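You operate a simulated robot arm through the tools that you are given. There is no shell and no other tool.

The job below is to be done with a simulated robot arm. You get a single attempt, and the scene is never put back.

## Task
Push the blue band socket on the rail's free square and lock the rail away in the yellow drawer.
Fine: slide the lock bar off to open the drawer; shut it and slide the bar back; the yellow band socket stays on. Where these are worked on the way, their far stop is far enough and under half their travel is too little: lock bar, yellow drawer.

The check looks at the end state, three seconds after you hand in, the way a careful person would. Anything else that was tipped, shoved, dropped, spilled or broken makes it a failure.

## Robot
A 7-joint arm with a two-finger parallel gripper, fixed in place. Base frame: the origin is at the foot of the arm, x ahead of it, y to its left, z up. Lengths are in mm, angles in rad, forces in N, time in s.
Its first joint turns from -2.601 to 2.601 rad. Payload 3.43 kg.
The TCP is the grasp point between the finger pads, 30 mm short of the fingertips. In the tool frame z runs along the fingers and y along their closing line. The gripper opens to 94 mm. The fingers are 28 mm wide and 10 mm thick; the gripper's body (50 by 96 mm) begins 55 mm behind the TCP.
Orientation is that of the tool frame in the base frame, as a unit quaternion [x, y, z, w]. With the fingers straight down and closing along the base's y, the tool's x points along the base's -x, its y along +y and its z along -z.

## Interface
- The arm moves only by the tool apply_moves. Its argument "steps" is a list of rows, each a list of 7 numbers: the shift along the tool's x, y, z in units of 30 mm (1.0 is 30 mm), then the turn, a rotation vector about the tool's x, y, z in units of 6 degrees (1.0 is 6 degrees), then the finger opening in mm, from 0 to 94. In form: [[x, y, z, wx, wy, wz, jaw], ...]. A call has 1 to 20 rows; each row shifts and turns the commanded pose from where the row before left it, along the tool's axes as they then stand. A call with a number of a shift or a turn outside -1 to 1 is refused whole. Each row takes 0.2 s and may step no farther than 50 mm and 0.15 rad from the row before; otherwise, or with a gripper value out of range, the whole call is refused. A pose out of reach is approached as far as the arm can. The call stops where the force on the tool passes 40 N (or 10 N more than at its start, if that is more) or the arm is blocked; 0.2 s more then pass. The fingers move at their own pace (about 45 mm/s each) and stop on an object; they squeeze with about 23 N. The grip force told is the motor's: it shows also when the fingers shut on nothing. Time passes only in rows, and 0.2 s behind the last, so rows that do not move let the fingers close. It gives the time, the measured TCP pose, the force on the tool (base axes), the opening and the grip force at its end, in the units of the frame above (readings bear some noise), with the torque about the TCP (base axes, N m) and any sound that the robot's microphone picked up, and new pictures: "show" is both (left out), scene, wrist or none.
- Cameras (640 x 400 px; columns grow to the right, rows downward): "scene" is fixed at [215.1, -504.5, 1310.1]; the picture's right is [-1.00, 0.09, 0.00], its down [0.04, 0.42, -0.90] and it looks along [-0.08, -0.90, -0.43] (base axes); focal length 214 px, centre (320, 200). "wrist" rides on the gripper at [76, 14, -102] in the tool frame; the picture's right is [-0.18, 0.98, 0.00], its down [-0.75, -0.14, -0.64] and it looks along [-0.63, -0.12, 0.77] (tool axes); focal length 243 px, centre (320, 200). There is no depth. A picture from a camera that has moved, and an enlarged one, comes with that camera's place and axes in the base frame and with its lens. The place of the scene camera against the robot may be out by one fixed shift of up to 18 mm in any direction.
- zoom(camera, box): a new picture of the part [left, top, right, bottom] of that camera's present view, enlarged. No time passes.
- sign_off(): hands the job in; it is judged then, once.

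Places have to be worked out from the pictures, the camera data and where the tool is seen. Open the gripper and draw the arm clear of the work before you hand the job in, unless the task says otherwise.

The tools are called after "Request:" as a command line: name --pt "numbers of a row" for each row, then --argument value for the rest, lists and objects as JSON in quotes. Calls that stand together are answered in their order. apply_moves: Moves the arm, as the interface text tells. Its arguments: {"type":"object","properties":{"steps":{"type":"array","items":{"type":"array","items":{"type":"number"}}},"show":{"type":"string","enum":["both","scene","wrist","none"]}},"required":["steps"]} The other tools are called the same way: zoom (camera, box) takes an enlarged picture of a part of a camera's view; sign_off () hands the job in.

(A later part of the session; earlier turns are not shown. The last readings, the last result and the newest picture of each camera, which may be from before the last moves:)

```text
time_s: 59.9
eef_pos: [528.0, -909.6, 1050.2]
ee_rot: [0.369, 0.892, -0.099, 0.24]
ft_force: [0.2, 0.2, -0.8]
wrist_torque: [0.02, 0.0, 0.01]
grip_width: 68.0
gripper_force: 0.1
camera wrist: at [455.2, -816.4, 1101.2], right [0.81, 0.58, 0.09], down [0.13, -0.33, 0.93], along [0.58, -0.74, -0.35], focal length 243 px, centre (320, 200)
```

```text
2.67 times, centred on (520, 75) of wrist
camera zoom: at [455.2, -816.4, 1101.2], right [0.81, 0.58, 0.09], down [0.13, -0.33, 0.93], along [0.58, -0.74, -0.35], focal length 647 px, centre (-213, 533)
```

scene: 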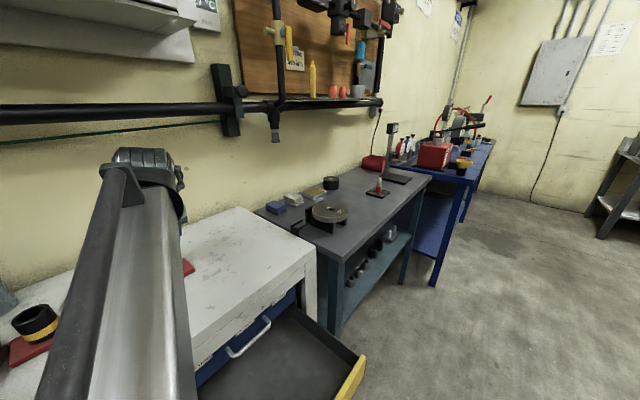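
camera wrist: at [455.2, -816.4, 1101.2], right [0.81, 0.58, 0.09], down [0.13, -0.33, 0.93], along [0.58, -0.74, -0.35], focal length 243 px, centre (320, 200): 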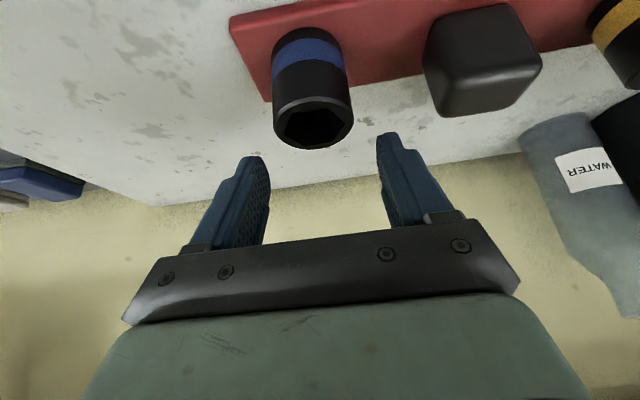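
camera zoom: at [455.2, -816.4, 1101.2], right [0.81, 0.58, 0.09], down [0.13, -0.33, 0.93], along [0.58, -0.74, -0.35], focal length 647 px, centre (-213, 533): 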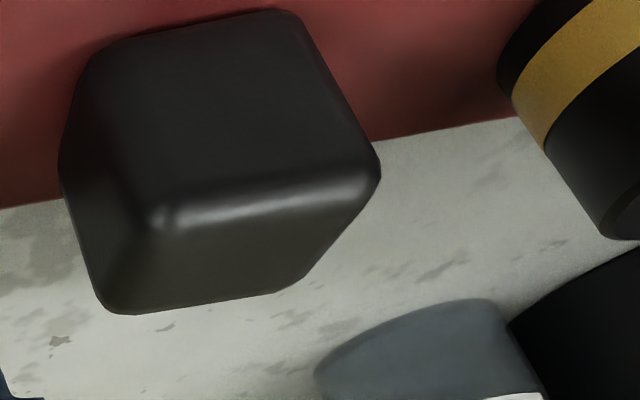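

The blue socket is flush on the rail. Next is the rail's grip block: I'll rise a little and move across above it to look.

Request:
apply_moves --pt "-0.21 0 -0.36 0 0 0 80" --pt "-0.21 0 -0.36 0 0 0 94" --pt "0 0.83 0 0 0 0 94" --pt "0 0.83 0 0 0 0 94" --pt "0 0.83 0 0 0 0 94" --pt "0 0.83 0 0 0 0 94" --pt "0 0 0 0 0 0 94" --show "both"

Request:
zoom --camera "wrist" --box '[230, 0, 430, 130]'

Request:
zoom --camera "wrist" --box '[380, 0, 640, 160]'

```text
time_s: 61.5
eef_pos: [598.5, -840.4, 1076.5]
ee_rot: [0.369, 0.893, -0.099, 0.24]
ft_force: [0.3, -0.2, -0.5]
wrist_torque: [-0.05, -0.03, -0.02]
grip_width: 93.8
gripper_force: 0.1
camera wrist: at [527.0, -747.4, 1126.9], right [0.81, 0.58, 0.09], down [0.13, -0.33, 0.93], along [0.58, -0.74, -0.35], focal length 243 px, centre (320, 200)
```

scene: 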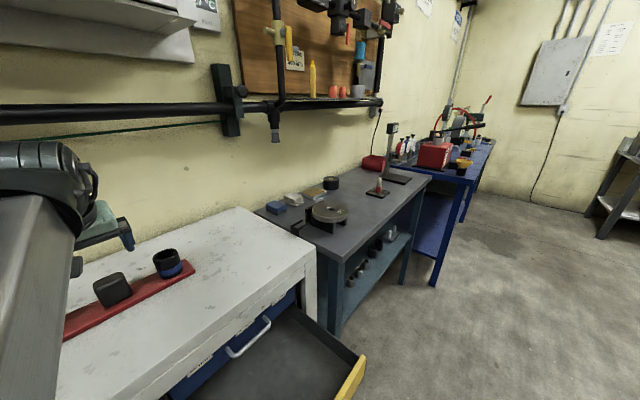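
wrist: 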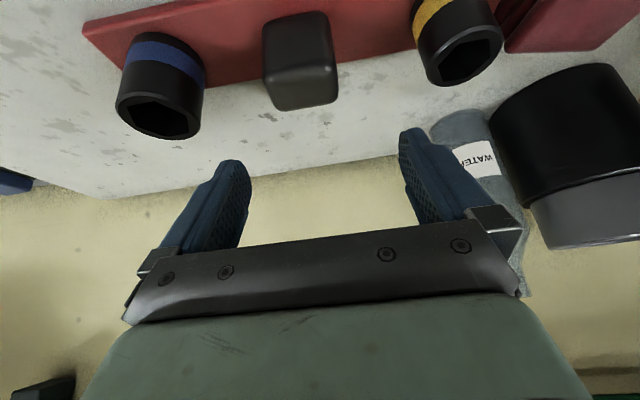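

```text
3.08 times, centred on (330, 65) of wrist
camera zoom: at [527.0, -747.4, 1126.9], right [0.81, 0.58, 0.09], down [0.13, -0.33, 0.93], along [0.58, -0.74, -0.35], focal length 746 px, centre (289, 615)
```

zoom: 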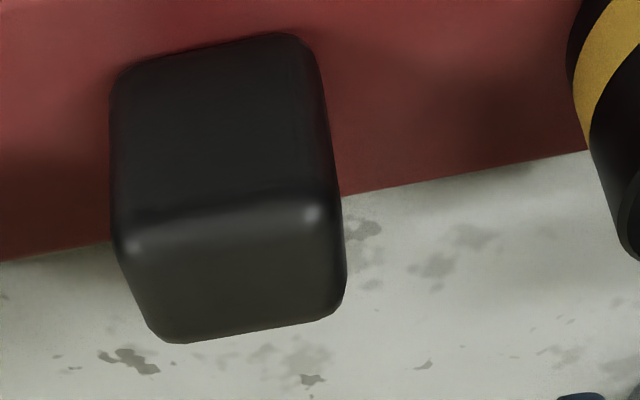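

```text
2.46 times, centred on (510, 80) of wrist
camera zoom: at [527.0, -747.4, 1126.9], right [0.81, 0.58, 0.09], down [0.13, -0.33, 0.93], along [0.58, -0.74, -0.35], focal length 597 px, centre (-148, 495)
```

zoom: 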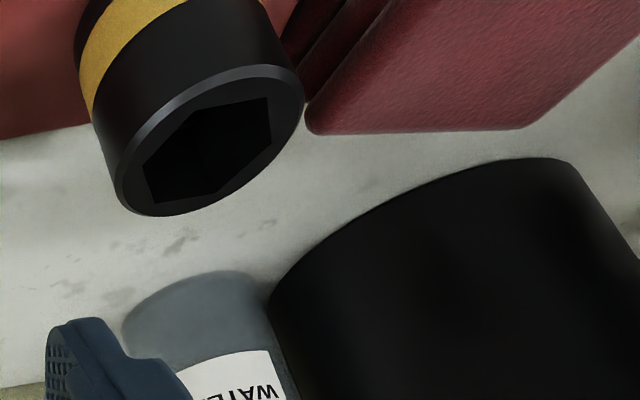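

The block measures about 44 mm wide, with its centre about 4.6 mm to the -v side of the gripper centre and its top at z≈1013. The sockets on either side leave roughly 16 mm and 12 mm of clearance, so I'll narrow the fingers to 72 mm, shift, descend and look before closing.

Request:
apply_moves --pt "0.144 -0.153 -0.084 0 0 0 84" --pt "0 0 0 0 0 0 72" --pt "0.2556 0 0.4405 0 0 0 72" --pt "0.2556 0 0.4405 0 0 0 72" --pt "0.2556 0 0.4405 0 0 0 72" --pt "0 0 0 0 0 0 72" --show "wrist"

Request:
zoom --camera "wrist" --box '[200, 20, 440, 240]'

```text
time_s: 62.9
eef_pos: [593.3, -839.2, 1030.3]
ee_rot: [0.369, 0.892, -0.099, 0.241]
ft_force: [-0.2, -1.1, 0.0]
wrist_torque: [0.03, -0.02, 0.01]
grip_width: 72.0
gripper_force: 0.0
camera wrist: at [520.9, -746.4, 1081.6], right [0.81, 0.58, 0.09], down [0.13, -0.33, 0.93], along [0.58, -0.74, -0.35], focal length 243 px, centre (320, 200)
```

wrist: 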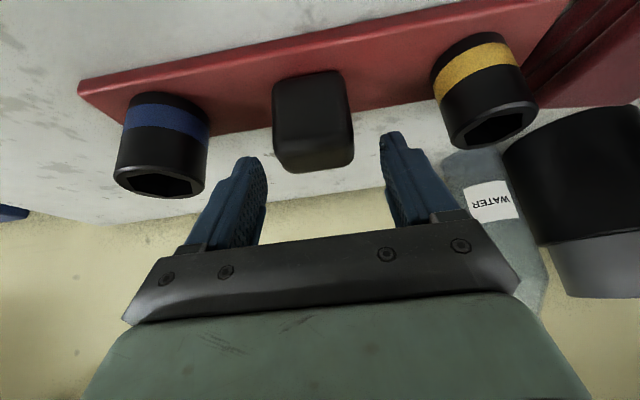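

```text
1.82 times, centred on (320, 130) of wrist
camera zoom: at [520.9, -746.4, 1081.6], right [0.81, 0.58, 0.09], down [0.13, -0.33, 0.93], along [0.58, -0.74, -0.35], focal length 441 px, centre (320, 327)
```

zoom: 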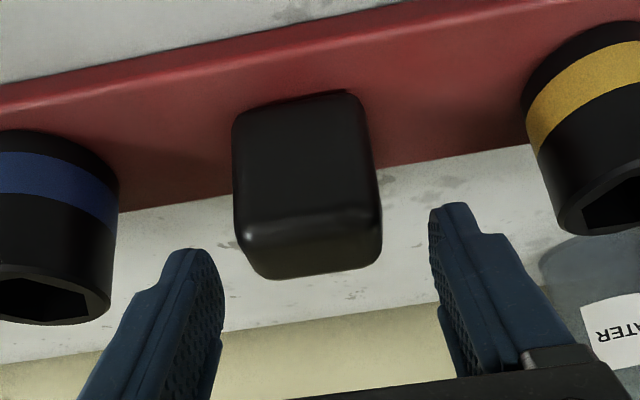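

The block is centred within about 1.5 mm. I'll correct that, descend the last 30 mm, and close on the block.

Request:
apply_moves --pt "0 -0.045 0 0 0 0 72" --pt "0.167 0 0.288 0 0 0 72" --pt "0.167 0 0.288 0 0 0 72" --pt "0.167 0 0.288 0 0 0 72" --pt "0 0 0 0 0 0 60" --pt "0 0 0 0 0 0 50" --pt "0 0 0 0 0 0 40" --pt "0 0 0 0 0 0 34" --pt "0 0 0 0 0 0 34" --show "wrist"

Request:
zoom --camera "wrist" --box '[200, 60, 440, 260]'

```text
time_s: 64.9
eef_pos: [593.2, -840.2, 1001.6]
ee_rot: [0.369, 0.892, -0.099, 0.24]
ft_force: [2.2, 2.3, 0.4]
wrist_torque: [0.23, -0.24, -0.23]
grip_width: 49.3
gripper_force: 22.8
camera wrist: at [520.0, -746.9, 1051.5], right [0.81, 0.58, 0.09], down [0.13, -0.33, 0.93], along [0.58, -0.74, -0.35], focal length 243 px, centre (320, 200)
```

wrist: 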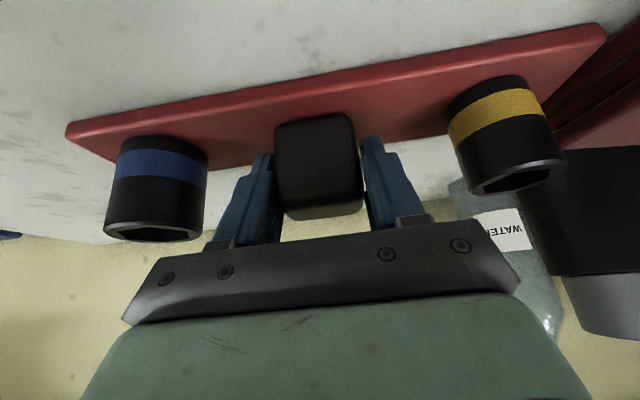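

```text
2.00 times, centred on (320, 160) of wrist
camera zoom: at [520.0, -746.9, 1051.5], right [0.81, 0.58, 0.09], down [0.13, -0.33, 0.93], along [0.58, -0.74, -0.35], focal length 485 px, centre (320, 280)
```

zoom: 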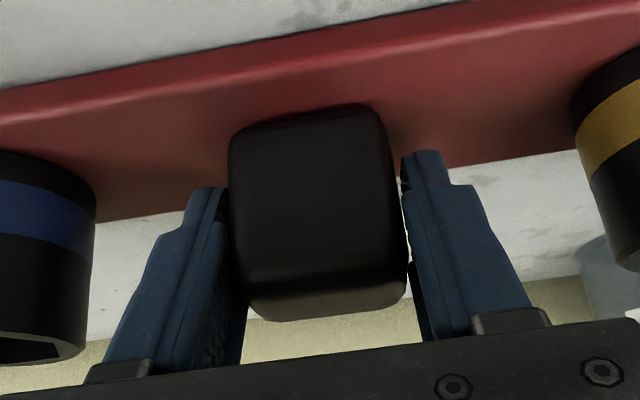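

The grip is solid at 49.3 mm. I'll lift a few millimetres first to check the weight and whether it slips.

Request:
apply_moves --pt "-0.05 0 -0.0864 0 0 0 30" --pt "-0.084 0 -0.144 0 0 0 30" --pt "-0.167 0 -0.288 0 0 0 30" --pt "0 0 0 0 0 0 30" --show "wrist"

Request:
zoom --camera "wrist" --box '[50, 0, 640, 270]'

```text
time_s: 65.9
eef_pos: [591.2, -840.8, 1018.0]
ee_rot: [0.368, 0.893, -0.098, 0.241]
ft_force: [-0.2, -0.3, -9.0]
wrist_torque: [0.16, -0.07, -0.01]
grip_width: 49.2
gripper_force: 22.8
camera wrist: at [519.2, -747.5, 1069.2], right [0.81, 0.58, 0.09], down [0.13, -0.33, 0.93], along [0.58, -0.74, -0.35], focal length 243 px, centre (320, 200)
```

wrist: 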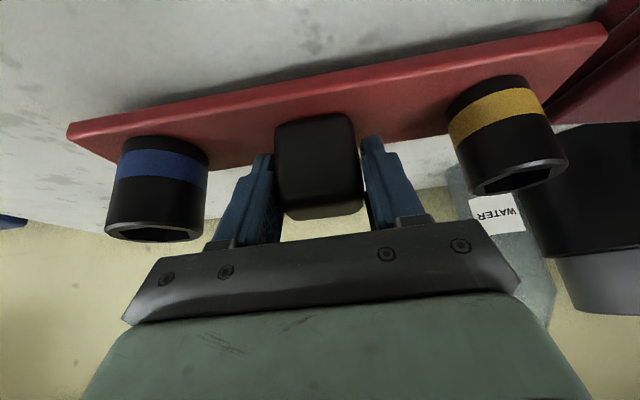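

```text
1.08 times, centred on (345, 135) of wrist (not enlarged: the box is as wide or as high as the picture)
camera zoom: at [519.2, -747.5, 1069.2], right [0.81, 0.58, 0.09], down [0.13, -0.33, 0.93], along [0.58, -0.74, -0.35], focal length 263 px, centre (293, 270)
```

zoom: 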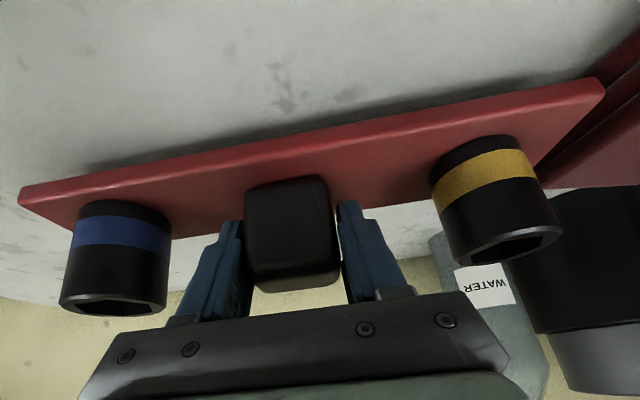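

The rail lifts cleanly (about 0.9 kg), level, with both sockets on. I'll lift it further, then carry it back over the bench toward a point above the open drawer.

Request:
apply_moves --pt "-0.19 0 -0.327 0 0 0 30" --pt "-0.19 0 -0.327 0 0 0 30" --pt "-0.19 0 -0.327 0 0 0 30" --pt "0 0 0 0 0 0 30" --show "both"

```text
time_s: 66.9
eef_pos: [591.3, -839.7, 1051.9]
ee_rot: [0.368, 0.893, -0.099, 0.241]
ft_force: [0.3, 0.2, -9.3]
wrist_torque: [0.09, -0.09, 0.01]
grip_width: 49.5
gripper_force: 22.8
camera wrist: at [519.1, -747.1, 1103.4], right [0.81, 0.58, 0.09], down [0.13, -0.33, 0.93], along [0.58, -0.74, -0.35], focal length 243 px, centre (320, 200)
```

scene: 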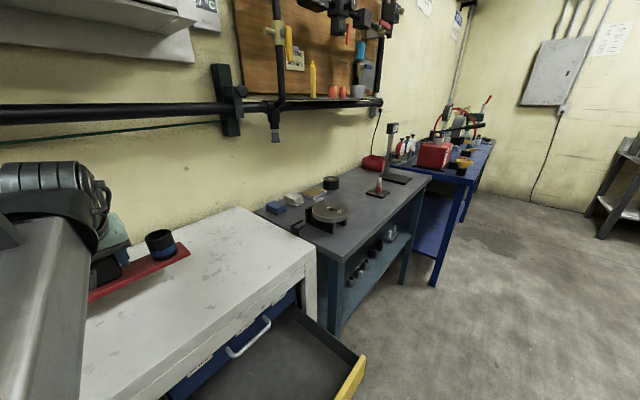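
wrist: 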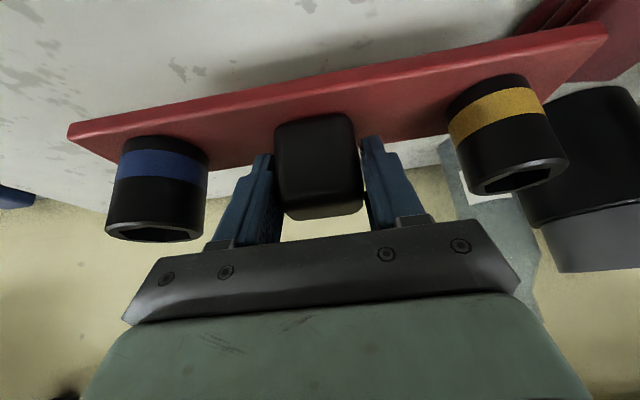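

The rail is level and stable in the grip. I'll carry it back and across toward the drawer at a gentle pace.

Request:
apply_moves --pt "0.46 -0.29 -0.267 0 0 0 30" --pt "0.46 -0.29 -0.267 0 0 0 30" --pt "0.46 -0.29 -0.267 0 0 0 30" --pt "0.46 -0.29 -0.267 0 0 0 30" --pt "0.46 -0.29 -0.267 0 0 0 30" --pt "0.46 -0.29 -0.267 0 0 0 30" --pt "0.46 -0.29 -0.267 0 0 0 30" --pt "0.46 -0.29 -0.267 0 0 0 30" --pt "0.46 -0.29 -0.267 0 0 0 30" --pt "0.46 -0.29 -0.267 0 0 0 30" --show "both"

```text
time_s: 69.1
eef_pos: [417.5, -790.5, 1053.3]
ee_rot: [0.368, 0.893, -0.099, 0.239]
ft_force: [-0.3, -0.1, -9.2]
wrist_torque: [0.13, -0.07, 0.01]
grip_width: 49.2
gripper_force: 22.8
camera wrist: at [344.7, -697.2, 1104.0], right [0.81, 0.58, 0.09], down [0.13, -0.33, 0.93], along [0.58, -0.74, -0.35], focal length 243 px, centre (320, 200)
```

scene: 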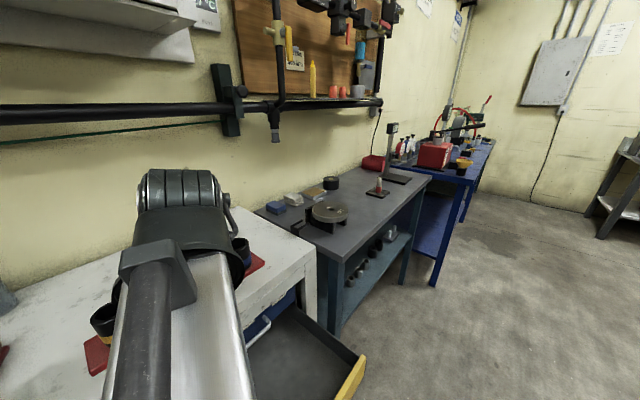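
wrist: 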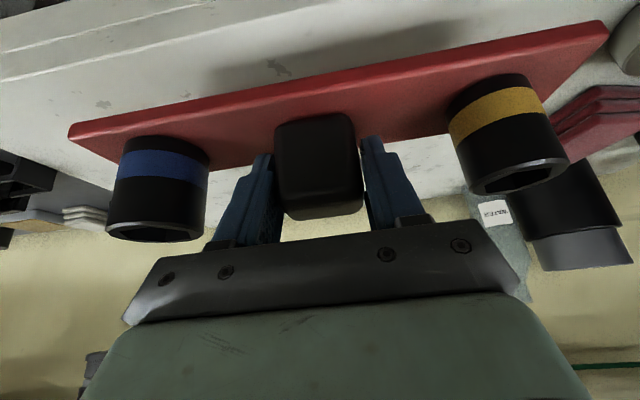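

On track. I'll continue to the point above the open drawer (u≈725, v≈-334).

Request:
apply_moves --pt "0.465 -0.292 -0.27 0 0 0 30" --pt "0.465 -0.292 -0.27 0 0 0 30" --pt "0.465 -0.292 -0.27 0 0 0 30" --pt "0.465 -0.292 -0.27 0 0 0 30" --pt "0.465 -0.292 -0.27 0 0 0 30" --pt "0.465 -0.292 -0.27 0 0 0 30" --pt "0.465 -0.292 -0.27 0 0 0 30" --pt "0.465 -0.292 -0.27 0 0 0 30" --pt "0 0 0 0 0 0 30" --show "both"

```text
time_s: 71.1
eef_pos: [276.2, -747.2, 1053.8]
ee_rot: [0.368, 0.893, -0.098, 0.24]
ft_force: [0.1, -0.7, -9.9]
wrist_torque: [0.13, -0.07, -0.01]
grip_width: 49.2
gripper_force: 23.2
camera wrist: at [202.9, -654.5, 1103.8], right [0.81, 0.58, 0.09], down [0.13, -0.33, 0.93], along [0.58, -0.74, -0.35], focal length 243 px, centre (320, 200)
```

scene: 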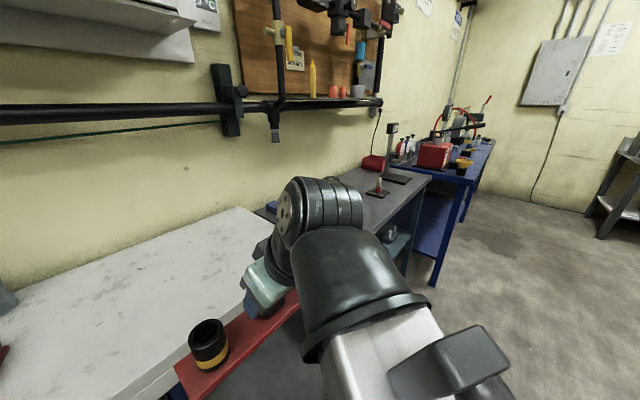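
wrist: 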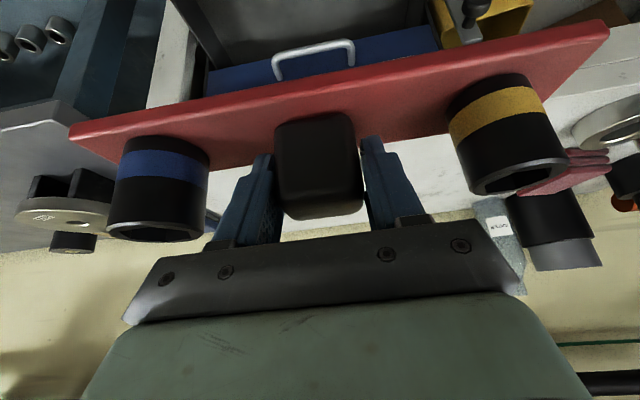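

The rail is above the open drawer at (u≈724, v≈-333). I'll lower it partway, to about 80 mm above the drawer rim, and check clearances.

Request:
apply_moves --pt "0.31 0 0.535 0 0 0 30" --pt "0.31 0 0.535 0 0 0 30" --pt "0.31 0 0.535 0 0 0 30" --pt "0.31 0 0.535 0 0 0 30" --pt "0.31 0 0.535 0 0 0 30" --pt "0.31 0 0.535 0 0 0 30" --pt "0.31 0 0.535 0 0 0 30" --pt "0 0 0 0 0 0 30" --show "both"

```text
time_s: 72.9
eef_pos: [274.7, -747.8, 922.4]
ee_rot: [0.369, 0.892, -0.099, 0.24]
ft_force: [0.5, -0.6, -9.0]
wrist_torque: [0.14, -0.08, 0.01]
grip_width: 49.0
gripper_force: 22.9
camera wrist: at [203.9, -654.5, 972.9], right [0.81, 0.58, 0.09], down [0.13, -0.33, 0.93], along [0.58, -0.74, -0.35], focal length 243 px, centre (320, 200)
```

scene: 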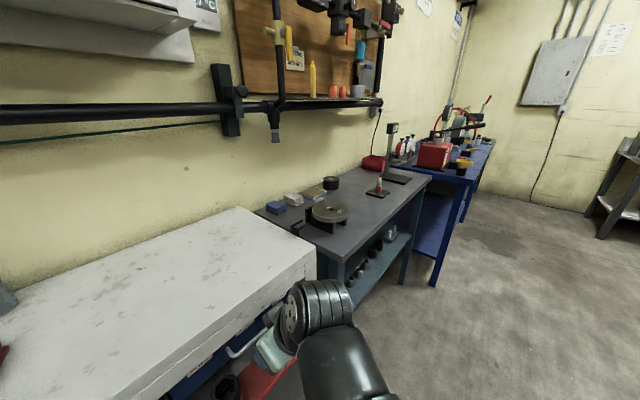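
wrist: 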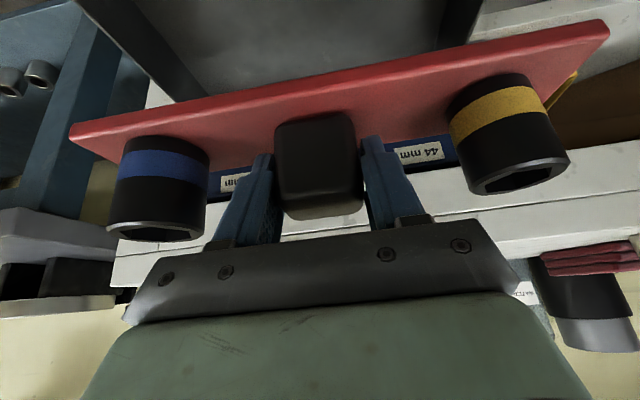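

I can see the drawer's interior and side walls above the rail in this view. Zooming to check that the rail fits between the walls.

Request:
zoom --camera "wrist" --box '[60, 0, 620, 180]'

Request:
zoom --camera "wrist" --box '[60, 0, 260, 130]'

Request:
zoom --camera "wrist" --box '[400, 0, 620, 130]'

Request:
zoom --camera "scene" --box '[140, 250, 360, 400]'

```text
1.14 times, centred on (340, 90) of wrist
camera zoom: at [203.9, -654.5, 972.9], right [0.81, 0.58, 0.09], down [0.13, -0.33, 0.93], along [0.58, -0.74, -0.35], focal length 277 px, centre (297, 326)
```

zoom: 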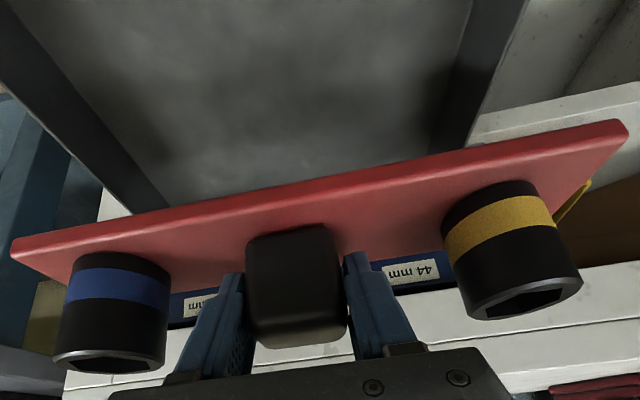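

```text
3.08 times, centred on (160, 65) of wrist
camera zoom: at [203.9, -654.5, 972.9], right [0.81, 0.58, 0.09], down [0.13, -0.33, 0.93], along [0.58, -0.74, -0.35], focal length 746 px, centre (812, 615)
```

zoom: 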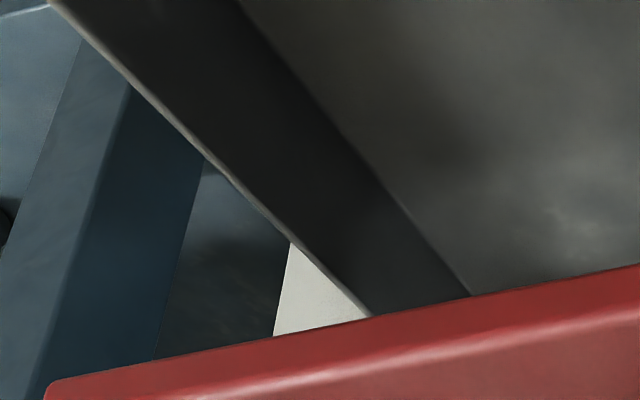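

```text
2.91 times, centred on (510, 65) of wrist
camera zoom: at [203.9, -654.5, 972.9], right [0.81, 0.58, 0.09], down [0.13, -0.33, 0.93], along [0.58, -0.74, -0.35], focal length 706 px, centre (-233, 593)
```

zoom: 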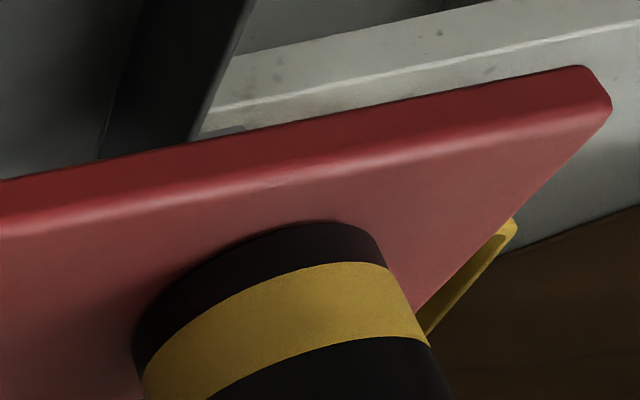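

```text
2.67 times, centred on (250, 325) of scene
camera zoom: at [215.1, -504.5, 1310.1], right [-1.0, 0.09, 0.0], down [0.04, 0.42, -0.9], along [-0.08, -0.9, -0.43], focal length 572 px, centre (507, -133)
```

zoom: 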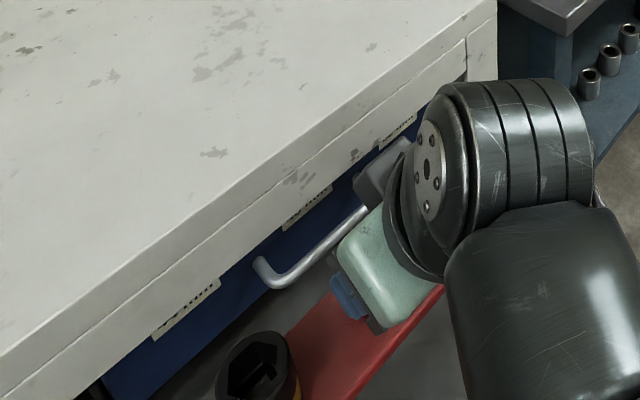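

The drawer interior looks about 298 mm wide (v≈-488 to -190) and the rail is 277 mm, so it fits if centred. I need to shift about 7 mm toward -v. I'll do that and lower to just above the side walls.

Request:
apply_moves --pt "0 -0.22 0 0 0 0 30" --pt "0.287 0 0.495 0 0 0 30" --pt "0.287 0 0.495 0 0 0 30" --pt "0.287 0 0.495 0 0 0 30" --pt "0.287 0 0.495 0 0 0 30" --pt "0 0 0 0 0 0 30" --show "both"

Request:
zoom --camera "wrist" --box '[40, 0, 280, 150]'

Request:
zoom --camera "wrist" --box '[400, 0, 640, 150]'

```text
time_s: 74.3
eef_pos: [272.0, -752.6, 854.0]
ee_rot: [0.369, 0.892, -0.099, 0.241]
ft_force: [0.0, -0.5, -9.8]
wrist_torque: [0.07, -0.1, 0.0]
grip_width: 49.1
gripper_force: 23.4
camera wrist: at [198.7, -659.4, 904.2], right [0.81, 0.58, 0.09], down [0.13, -0.33, 0.93], along [0.58, -0.74, -0.35], focal length 243 px, centre (320, 200)
```

scene: 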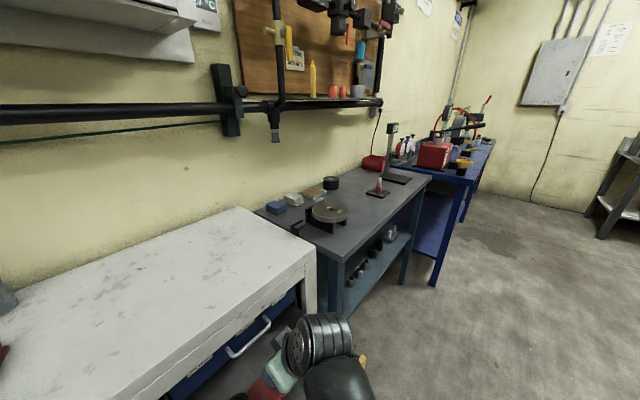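
wrist: 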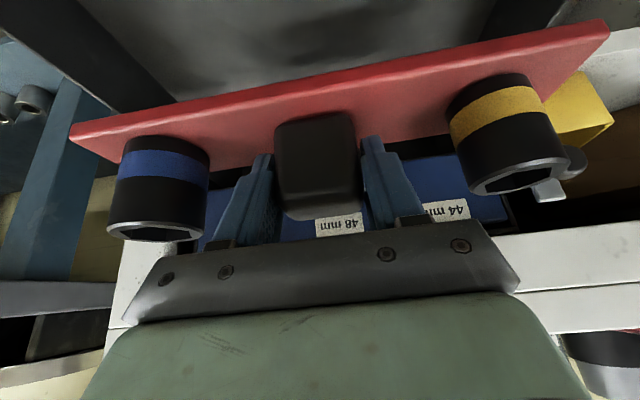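

```text
2.67 times, centred on (160, 75) of wrist
camera zoom: at [198.7, -659.4, 904.2], right [0.81, 0.58, 0.09], down [0.13, -0.33, 0.93], along [0.58, -0.74, -0.35], focal length 647 px, centre (747, 533)
```

zoom: 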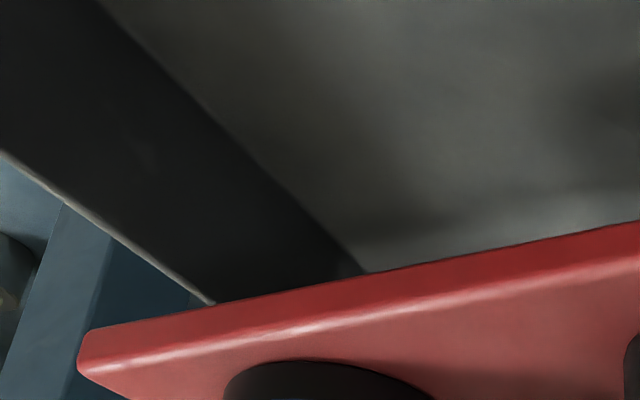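

```text
2.67 times, centred on (520, 75) of wrist
camera zoom: at [198.7, -659.4, 904.2], right [0.81, 0.58, 0.09], down [0.13, -0.33, 0.93], along [0.58, -0.74, -0.35], focal length 647 px, centre (-213, 533)
```

zoom: 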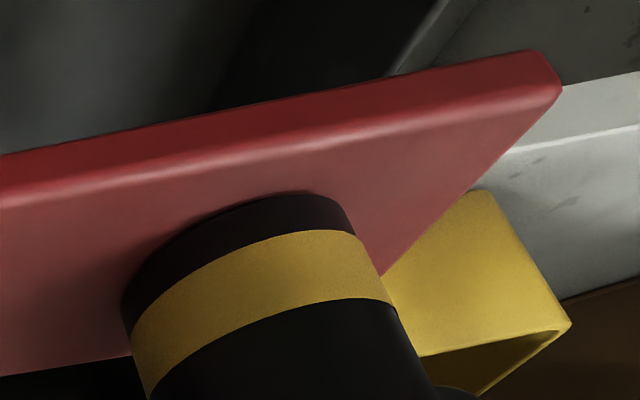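

The drawer interior measures about v=-494 to -185, floor z≈700, wall tops z≈757, and the rail is now centred in it. I'll pull back 20 mm in u for more room near the drawer front, lower the rail inside, and stop about 18 mm above the floor.

Request:
apply_moves --pt "0.56 0 -0.326 0 0 0 30" --pt "0.267 0 0.461 0 0 0 30" --pt "0.267 0 0.461 0 0 0 30" --pt "0.267 0 0.461 0 0 0 30" --pt "0.267 0 0.461 0 0 0 30" --pt "0.267 0 0.461 0 0 0 30" --pt "0 0 0 0 0 0 30" --show "both"

```text
time_s: 75.9
eef_pos: [258.3, -739.0, 775.6]
ee_rot: [0.369, 0.893, -0.099, 0.24]
ft_force: [0.4, 0.5, -9.7]
wrist_torque: [0.14, -0.07, 0.01]
grip_width: 49.0
gripper_force: 23.2
camera wrist: at [185.3, -646.0, 826.2], right [0.81, 0.58, 0.09], down [0.13, -0.33, 0.93], along [0.58, -0.74, -0.35], focal length 243 px, centre (320, 200)
```

scene: 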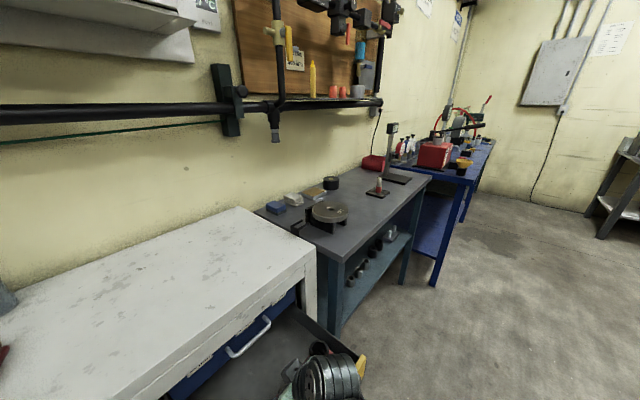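
wrist: 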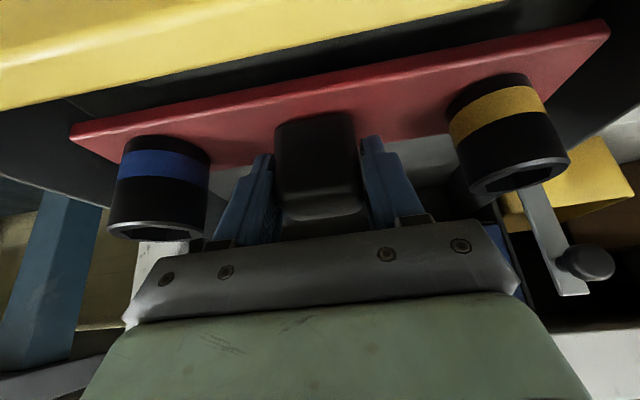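

The rail is inside the drawer behind the yellow front panel, clear on all sides. I'll lower slowly until it touches the floor.

Request:
apply_moves --pt "0.067 0 0.115 0 0 0 30" --pt "0.067 0 0.115 0 0 0 30" --pt "0.067 0 0.115 0 0 0 30" --pt "0 0 0 0 0 0 30" --show "wrist"

```text
time_s: 76.9
eef_pos: [257.4, -739.7, 763.6]
ee_rot: [0.368, 0.893, -0.099, 0.24]
ft_force: [-0.1, 0.6, -9.6]
wrist_torque: [0.11, -0.08, -0.02]
grip_width: 49.3
gripper_force: 22.8
camera wrist: at [185.3, -645.5, 813.5], right [0.81, 0.58, 0.09], down [0.13, -0.33, 0.93], along [0.58, -0.74, -0.35], focal length 243 px, centre (320, 200)
```

wrist: 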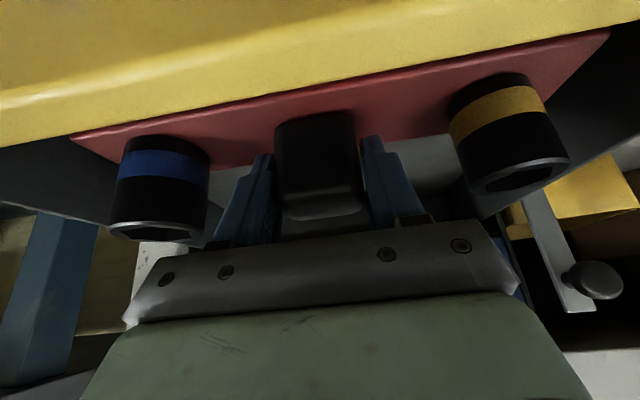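

No contact yet. Continuing in 2–3 mm steps.

Request:
apply_moves --pt "0.042 0 0.072 0 0 0 30" --pt "0.042 0 0.072 0 0 0 30" --pt "0.042 0 0.072 0 0 0 30" --pt "0 0 0 0 0 0 30" --show "none"

```text
time_s: 77.9
eef_pos: [257.6, -738.3, 753.6]
ee_rot: [0.368, 0.893, -0.099, 0.24]
ft_force: [0.0, 0.5, -9.3]
wrist_torque: [0.12, -0.05, 0.04]
grip_width: 49.4
gripper_force: 23.3
```

Request:
apply_moves --pt "0.034 0 0.058 0 0 0 30" --pt "0.034 0 0.058 0 0 0 30" --pt "0 0 0 0 0 0 30" --show "wrist"

```text
time_s: 78.7
eef_pos: [258.0, -738.5, 749.9]
ee_rot: [0.37, 0.892, -0.1, 0.24]
ft_force: [-0.3, -0.5, -8.6]
wrist_torque: [0.09, -0.03, -0.04]
grip_width: 49.4
gripper_force: 23.1
camera wrist: at [185.5, -645.9, 800.7], right [0.81, 0.58, 0.09], down [0.13, -0.33, 0.93], along [0.58, -0.74, -0.35], focal length 243 px, centre (320, 200)
```

wrist: 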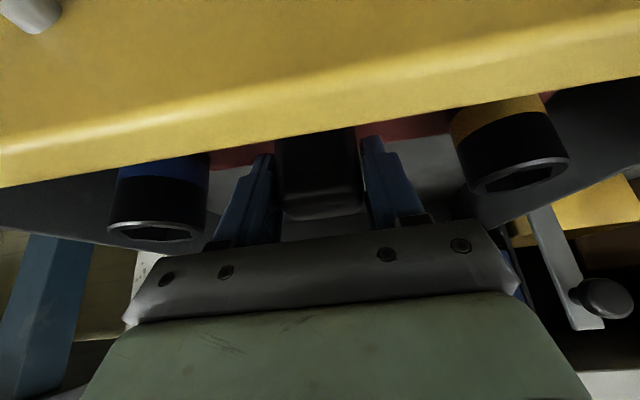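

The rail is still hanging with no floor contact. I'll keep lowering in 2 mm steps and watch the load.

Request:
apply_moves --pt "0.034 0 0.058 0 0 0 30" --pt "0.034 0 0.058 0 0 0 30" --pt "0 0 0 0 0 0 30" --show "none"

```text
time_s: 79.5
eef_pos: [257.5, -738.0, 746.8]
ee_rot: [0.369, 0.892, -0.1, 0.241]
ft_force: [2.9, 0.8, 11.1]
wrist_torque: [0.21, 0.4, 0.24]
grip_width: 49.1
gripper_force: 22.7
```

The rail is resting on the drawer floor, with the load reversed to +11 N. I'll ease up a hair, open the fingers, and rise straight up.

Request:
apply_moves --pt "-0.014 0 -0.024 0 0 0 30" --pt "0 0 0 0 0 0 50" --pt "0 0 0 0 0 0 62" --pt "0 0 0 0 0 0 70" --pt "0 0 0 0 0 0 70" --pt "-0.1 0 -0.173 0 0 0 70" --pt "-0.2 0 -0.346 0 0 0 70" --pt "-0.267 0 -0.461 0 0 0 70" --pt "-0.267 0 -0.461 0 0 0 70" --pt "-0.267 0 -0.461 0 0 0 70" --pt "-0.267 0 -0.461 0 0 0 70" --pt "-0.267 0 -0.461 0 0 0 70" --pt "0 0 0 0 0 0 70" --show "both"

```text
time_s: 82.3
eef_pos: [257.2, -738.5, 844.3]
ee_rot: [0.368, 0.893, -0.099, 0.24]
ft_force: [-0.2, -0.1, 0.2]
wrist_torque: [-0.01, 0.0, 0.0]
grip_width: 70.0
gripper_force: 0.2
camera wrist: at [184.6, -645.7, 895.3], right [0.81, 0.58, 0.09], down [0.13, -0.33, 0.93], along [0.58, -0.74, -0.35], focal length 243 px, centre (320, 200)
```

scene: 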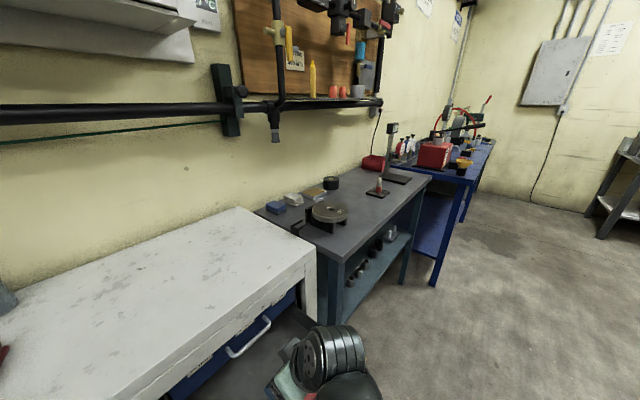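
wrist: 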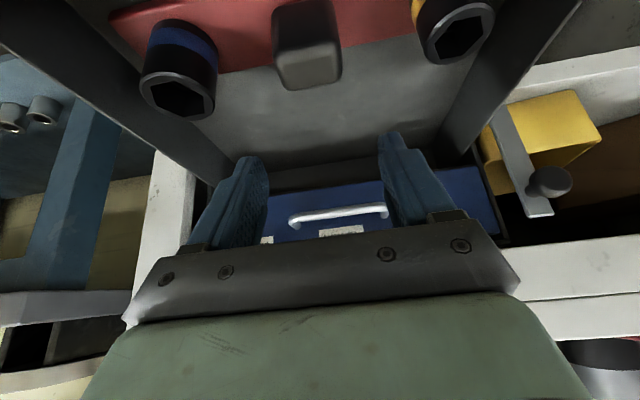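

The rail sits centred in the drawer with both sockets on. To shut the drawer I'll close the fingers, swing the hand to horizontal in front of the drawer face, and push above the handle.

Request:
apply_moves --pt "0.425 0 -0.303 0 -1 0 60" --pt "0.391 0 -0.346 0 -1 0 45" --pt "0.353 0 -0.385 0 -1 0 30" --pt "0.311 0 -0.42 0 -1 0 15" --pt "0.265 0 -0.45 0 -1 0 0" --pt "0.217 0 -0.475 0 -1 0 0" --pt "0.166 0 -0.495 0 -1 0 0" --pt "0.113 0 -0.51 0 -1 0 0" --pt "0.059 0 -0.52 0 -1 0 0" --pt "0.005 0 -0.523 0 -1 0 0" --show "both"

```text
time_s: 84.5
eef_pos: [147.5, -628.4, 860.2]
ee_rot: [0.268, 0.652, -0.27, 0.656]
ft_force: [0.3, -0.8, 0.5]
wrist_torque: [0.01, -0.03, 0.0]
grip_width: 0.0
gripper_force: 22.9
camera wrist: at [85.5, -546.0, 783.4], right [0.69, 0.7, 0.18], down [-0.56, 0.36, 0.75], along [0.46, -0.62, 0.63], focal length 243 px, centre (320, 200)
```

scene: 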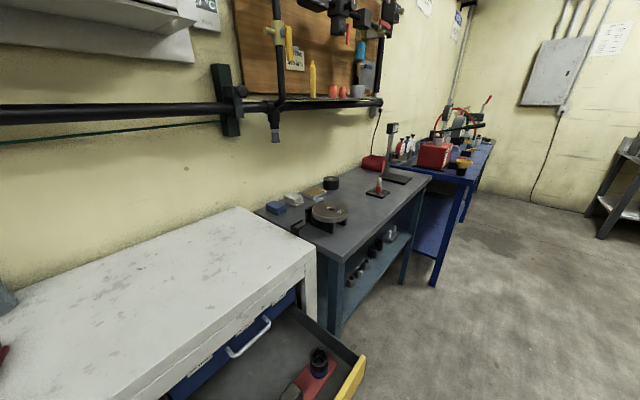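
wrist: 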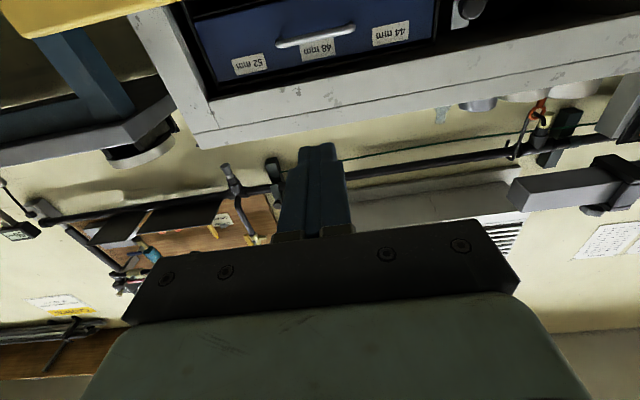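

The scene view shows the rail lying in the drawer. The hand is level at u≈549, and I'll lower it to z≈765 to face the drawer front above its handle.

Request:
apply_moves --pt "0.634 0 0 0 0 0 0" --pt "0.634 0 0 0 0 0 0" --pt "0.634 0.05 0 0 0 0 0" --pt "0.634 0.05 0 0 0 0 0" --pt "0.634 0.05 0 0 0 0 0" --pt "0 0 0 0 0 0 0" --show "both"

Request:
zoom --camera "scene" --box '[160, 290, 400, 400]'

```text
time_s: 85.9
eef_pos: [149.2, -625.1, 764.7]
ee_rot: [0.269, 0.653, -0.27, 0.654]
ft_force: [0.2, -0.2, 0.0]
wrist_torque: [0.01, 0.0, 0.0]
grip_width: 0.1
gripper_force: 23.1
camera wrist: at [86.9, -543.3, 688.9], right [0.69, 0.7, 0.18], down [-0.56, 0.35, 0.75], along [0.46, -0.62, 0.63], focal length 243 px, centre (320, 200)
```

scene: 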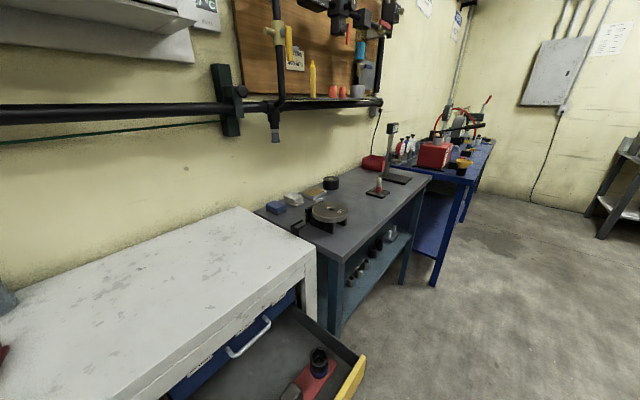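
wrist: 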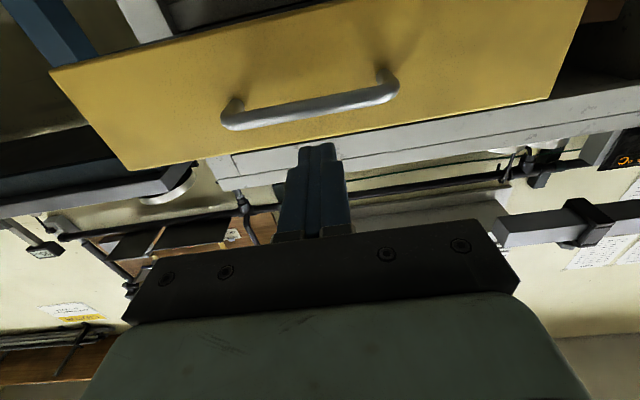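

```text
2.67 times, centred on (280, 345) of scene
camera zoom: at [215.1, -504.5, 1310.1], right [-1.0, 0.09, 0.0], down [0.04, 0.42, -0.9], along [-0.08, -0.9, -0.43], focal length 572 px, centre (427, -187)
```

zoom: 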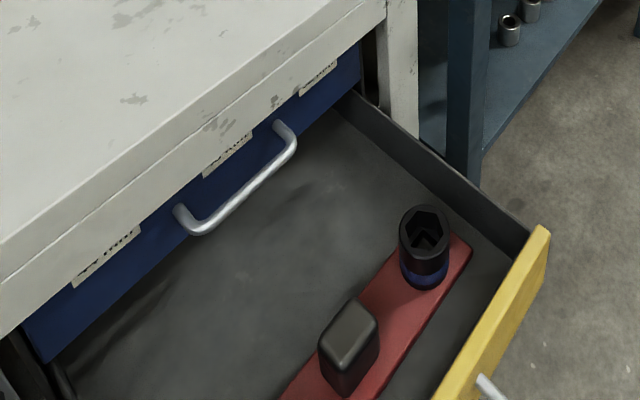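

The panel's top edge is nearer z≈767 than I thought, which leaves little room above the rod. Pushing squarely on the handle rod (z≈737, u≈585) is safer, so I'll back off 12 mm and drop to the rod's height.

Request:
apply_moves --pt "0 0 -0.42 0 0 0 0" --pt "0.45 0 0 0 0 0 0" --pt "0.45 0 0 0 0 0 0" --pt "0 0 0 0 0 0 0" --show "wrist"

```text
time_s: 86.9
eef_pos: [141.0, -617.6, 738.9]
ee_rot: [0.27, 0.653, -0.27, 0.654]
ft_force: [-0.3, 0.9, -1.1]
wrist_torque: [0.05, -0.02, -0.03]
grip_width: 0.0
gripper_force: 23.0
camera wrist: at [78.0, -534.5, 661.9], right [0.69, 0.7, 0.18], down [-0.56, 0.35, 0.75], along [0.46, -0.62, 0.63], focal length 243 px, centre (320, 200)
```

wrist: 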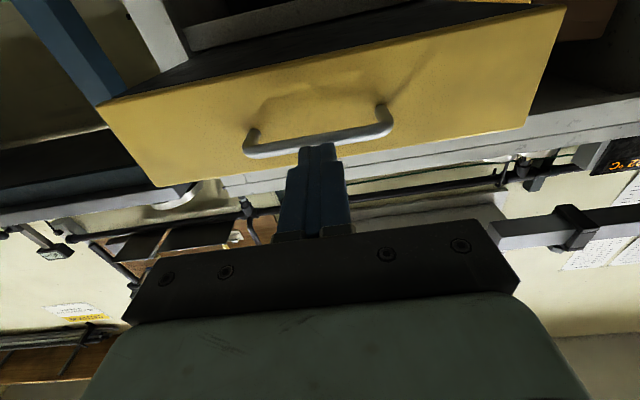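

The fingertips are lined up with the centre of the rod. I'll start pushing the drawer in gently.

Request:
apply_moves --pt "0 0 0.3 0 0 0 0" --pt "0 0 0.3 0 0 0 0" --pt "0 0 0.3 0 0 0 0" --pt "0 0 0.4 0 0 0 0" --pt "0 0 0.4 0 0 0 0" --show "both"

```text
time_s: 88.1
eef_pos: [177.4, -652.5, 737.1]
ee_rot: [0.27, 0.653, -0.271, 0.654]
ft_force: [-0.3, 0.9, -0.1]
wrist_torque: [-0.02, -0.02, 0.01]
grip_width: 0.1
gripper_force: 23.4
camera wrist: at [115.2, -570.0, 661.7], right [0.69, 0.7, 0.18], down [-0.56, 0.35, 0.75], along [0.46, -0.62, 0.63], focal length 243 px, centre (320, 200)
```

scene: 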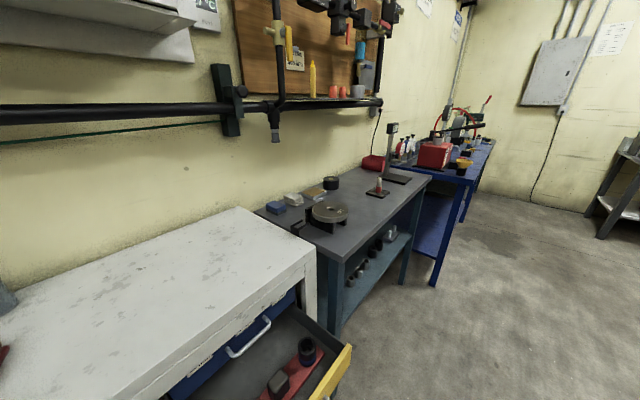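
wrist: 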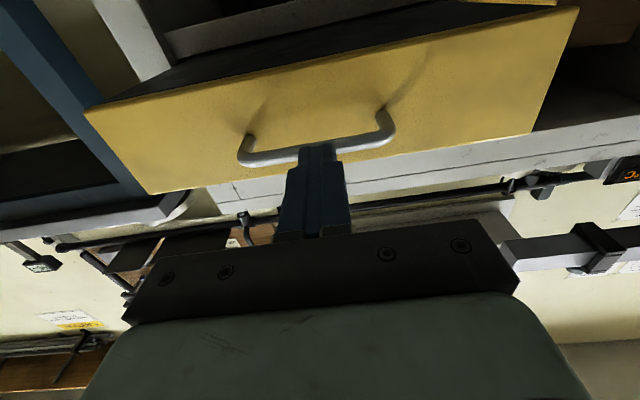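

The drawer is sliding in with little force. Continuing to push.

Request:
apply_moves --pt "0 0 0.4 0 0 0 0" --pt "0 0 0.4 0 0 0 0" --pt "0 0 0.4 0 0 0 0" --pt "0 0 0.4 0 0 0 0" --pt "0 0 0.4 0 0 0 0" --pt "0 0 0.4 0 0 0 0" --pt "0 0 0.4 0 0 0 0" --pt "0 0 0.4 0 0 0 0" --pt "0 0 0.4 0 0 0 0" --pt "0 0 0.4 0 0 0 0" --show "both"

Request:
zoom --camera "scene" --box '[160, 270, 360, 400]'

```text
time_s: 90.3
eef_pos: [263.2, -737.5, 737.4]
ee_rot: [0.27, 0.653, -0.271, 0.654]
ft_force: [-0.4, 0.9, -1.0]
wrist_torque: [-0.04, 0.01, 0.02]
grip_width: 0.1
gripper_force: 23.0
camera wrist: at [200.8, -655.6, 661.3], right [0.69, 0.7, 0.18], down [-0.56, 0.35, 0.75], along [0.46, -0.62, 0.63], focal length 243 px, centre (320, 200)
```

scene: 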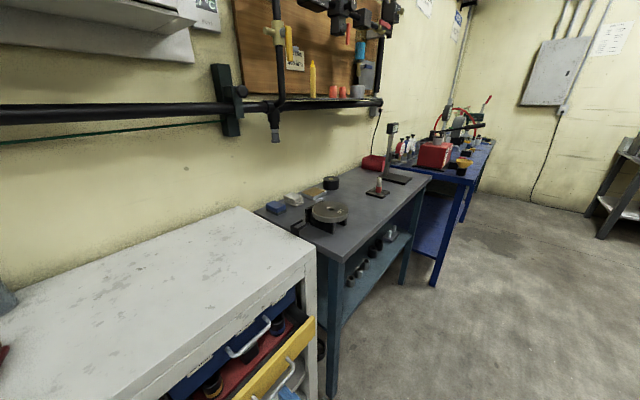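
wrist: 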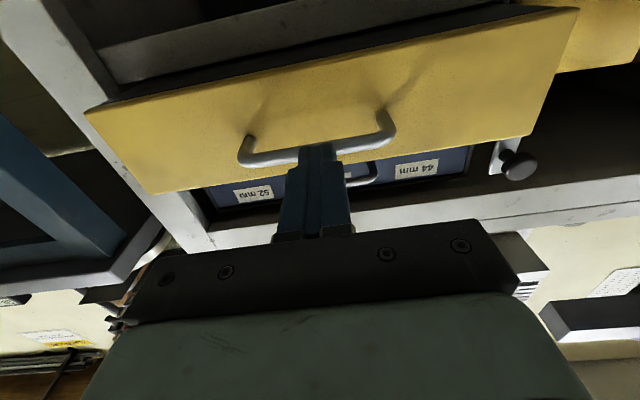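

```text
3.08 times, centred on (260, 335) of scene
camera zoom: at [215.1, -504.5, 1310.1], right [-1.0, 0.09, 0.0], down [0.04, 0.42, -0.9], along [-0.08, -0.9, -0.43], focal length 660 px, centre (505, -215)
```

zoom: 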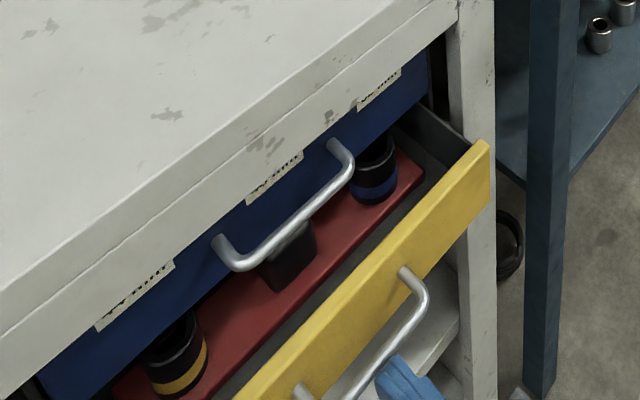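

Both sockets are on, and the rail is about to pass under the blue drawer. I'll push slowly here and watch for any snag.

Request:
apply_moves --pt "0 0 0.25 0 0 0 0" --pt "0 0 0.25 0 0 0 0" --pt "0 0 0.25 0 0 0 0" --pt "0 0 0.25 0 0 0 0" --show "scene"

Request:
zoom --camera "scene" --box '[160, 270, 360, 400]'

```text
time_s: 91.3
eef_pos: [283.3, -759.1, 738.0]
ee_rot: [0.27, 0.653, -0.27, 0.655]
ft_force: [-0.3, -0.2, 0.6]
wrist_torque: [0.0, 0.03, 0.03]
grip_width: 0.0
gripper_force: 22.9
```

scene: 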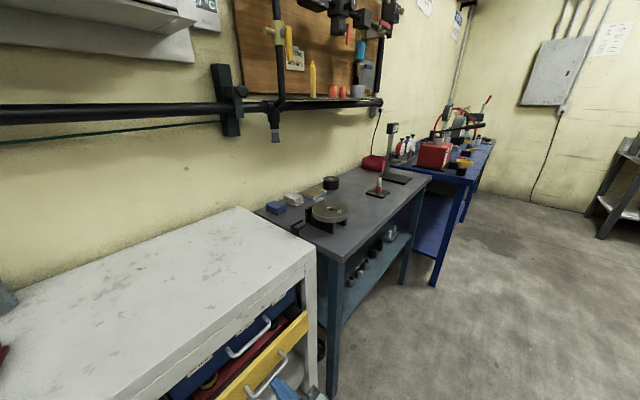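

```text
3.08 times, centred on (260, 335) of scene
camera zoom: at [215.1, -504.5, 1310.1], right [-1.0, 0.09, 0.0], down [0.04, 0.42, -0.9], along [-0.08, -0.9, -0.43], focal length 660 px, centre (505, -215)
```

zoom: 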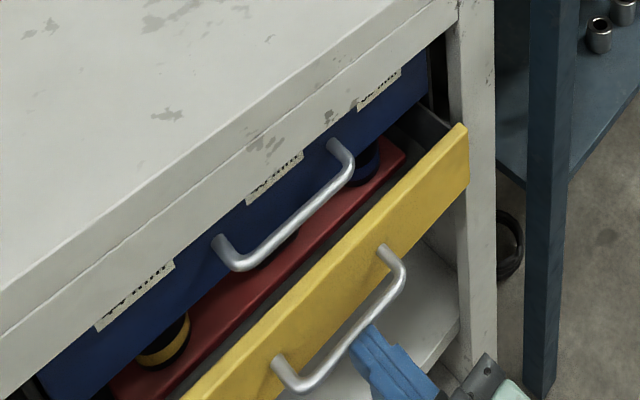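

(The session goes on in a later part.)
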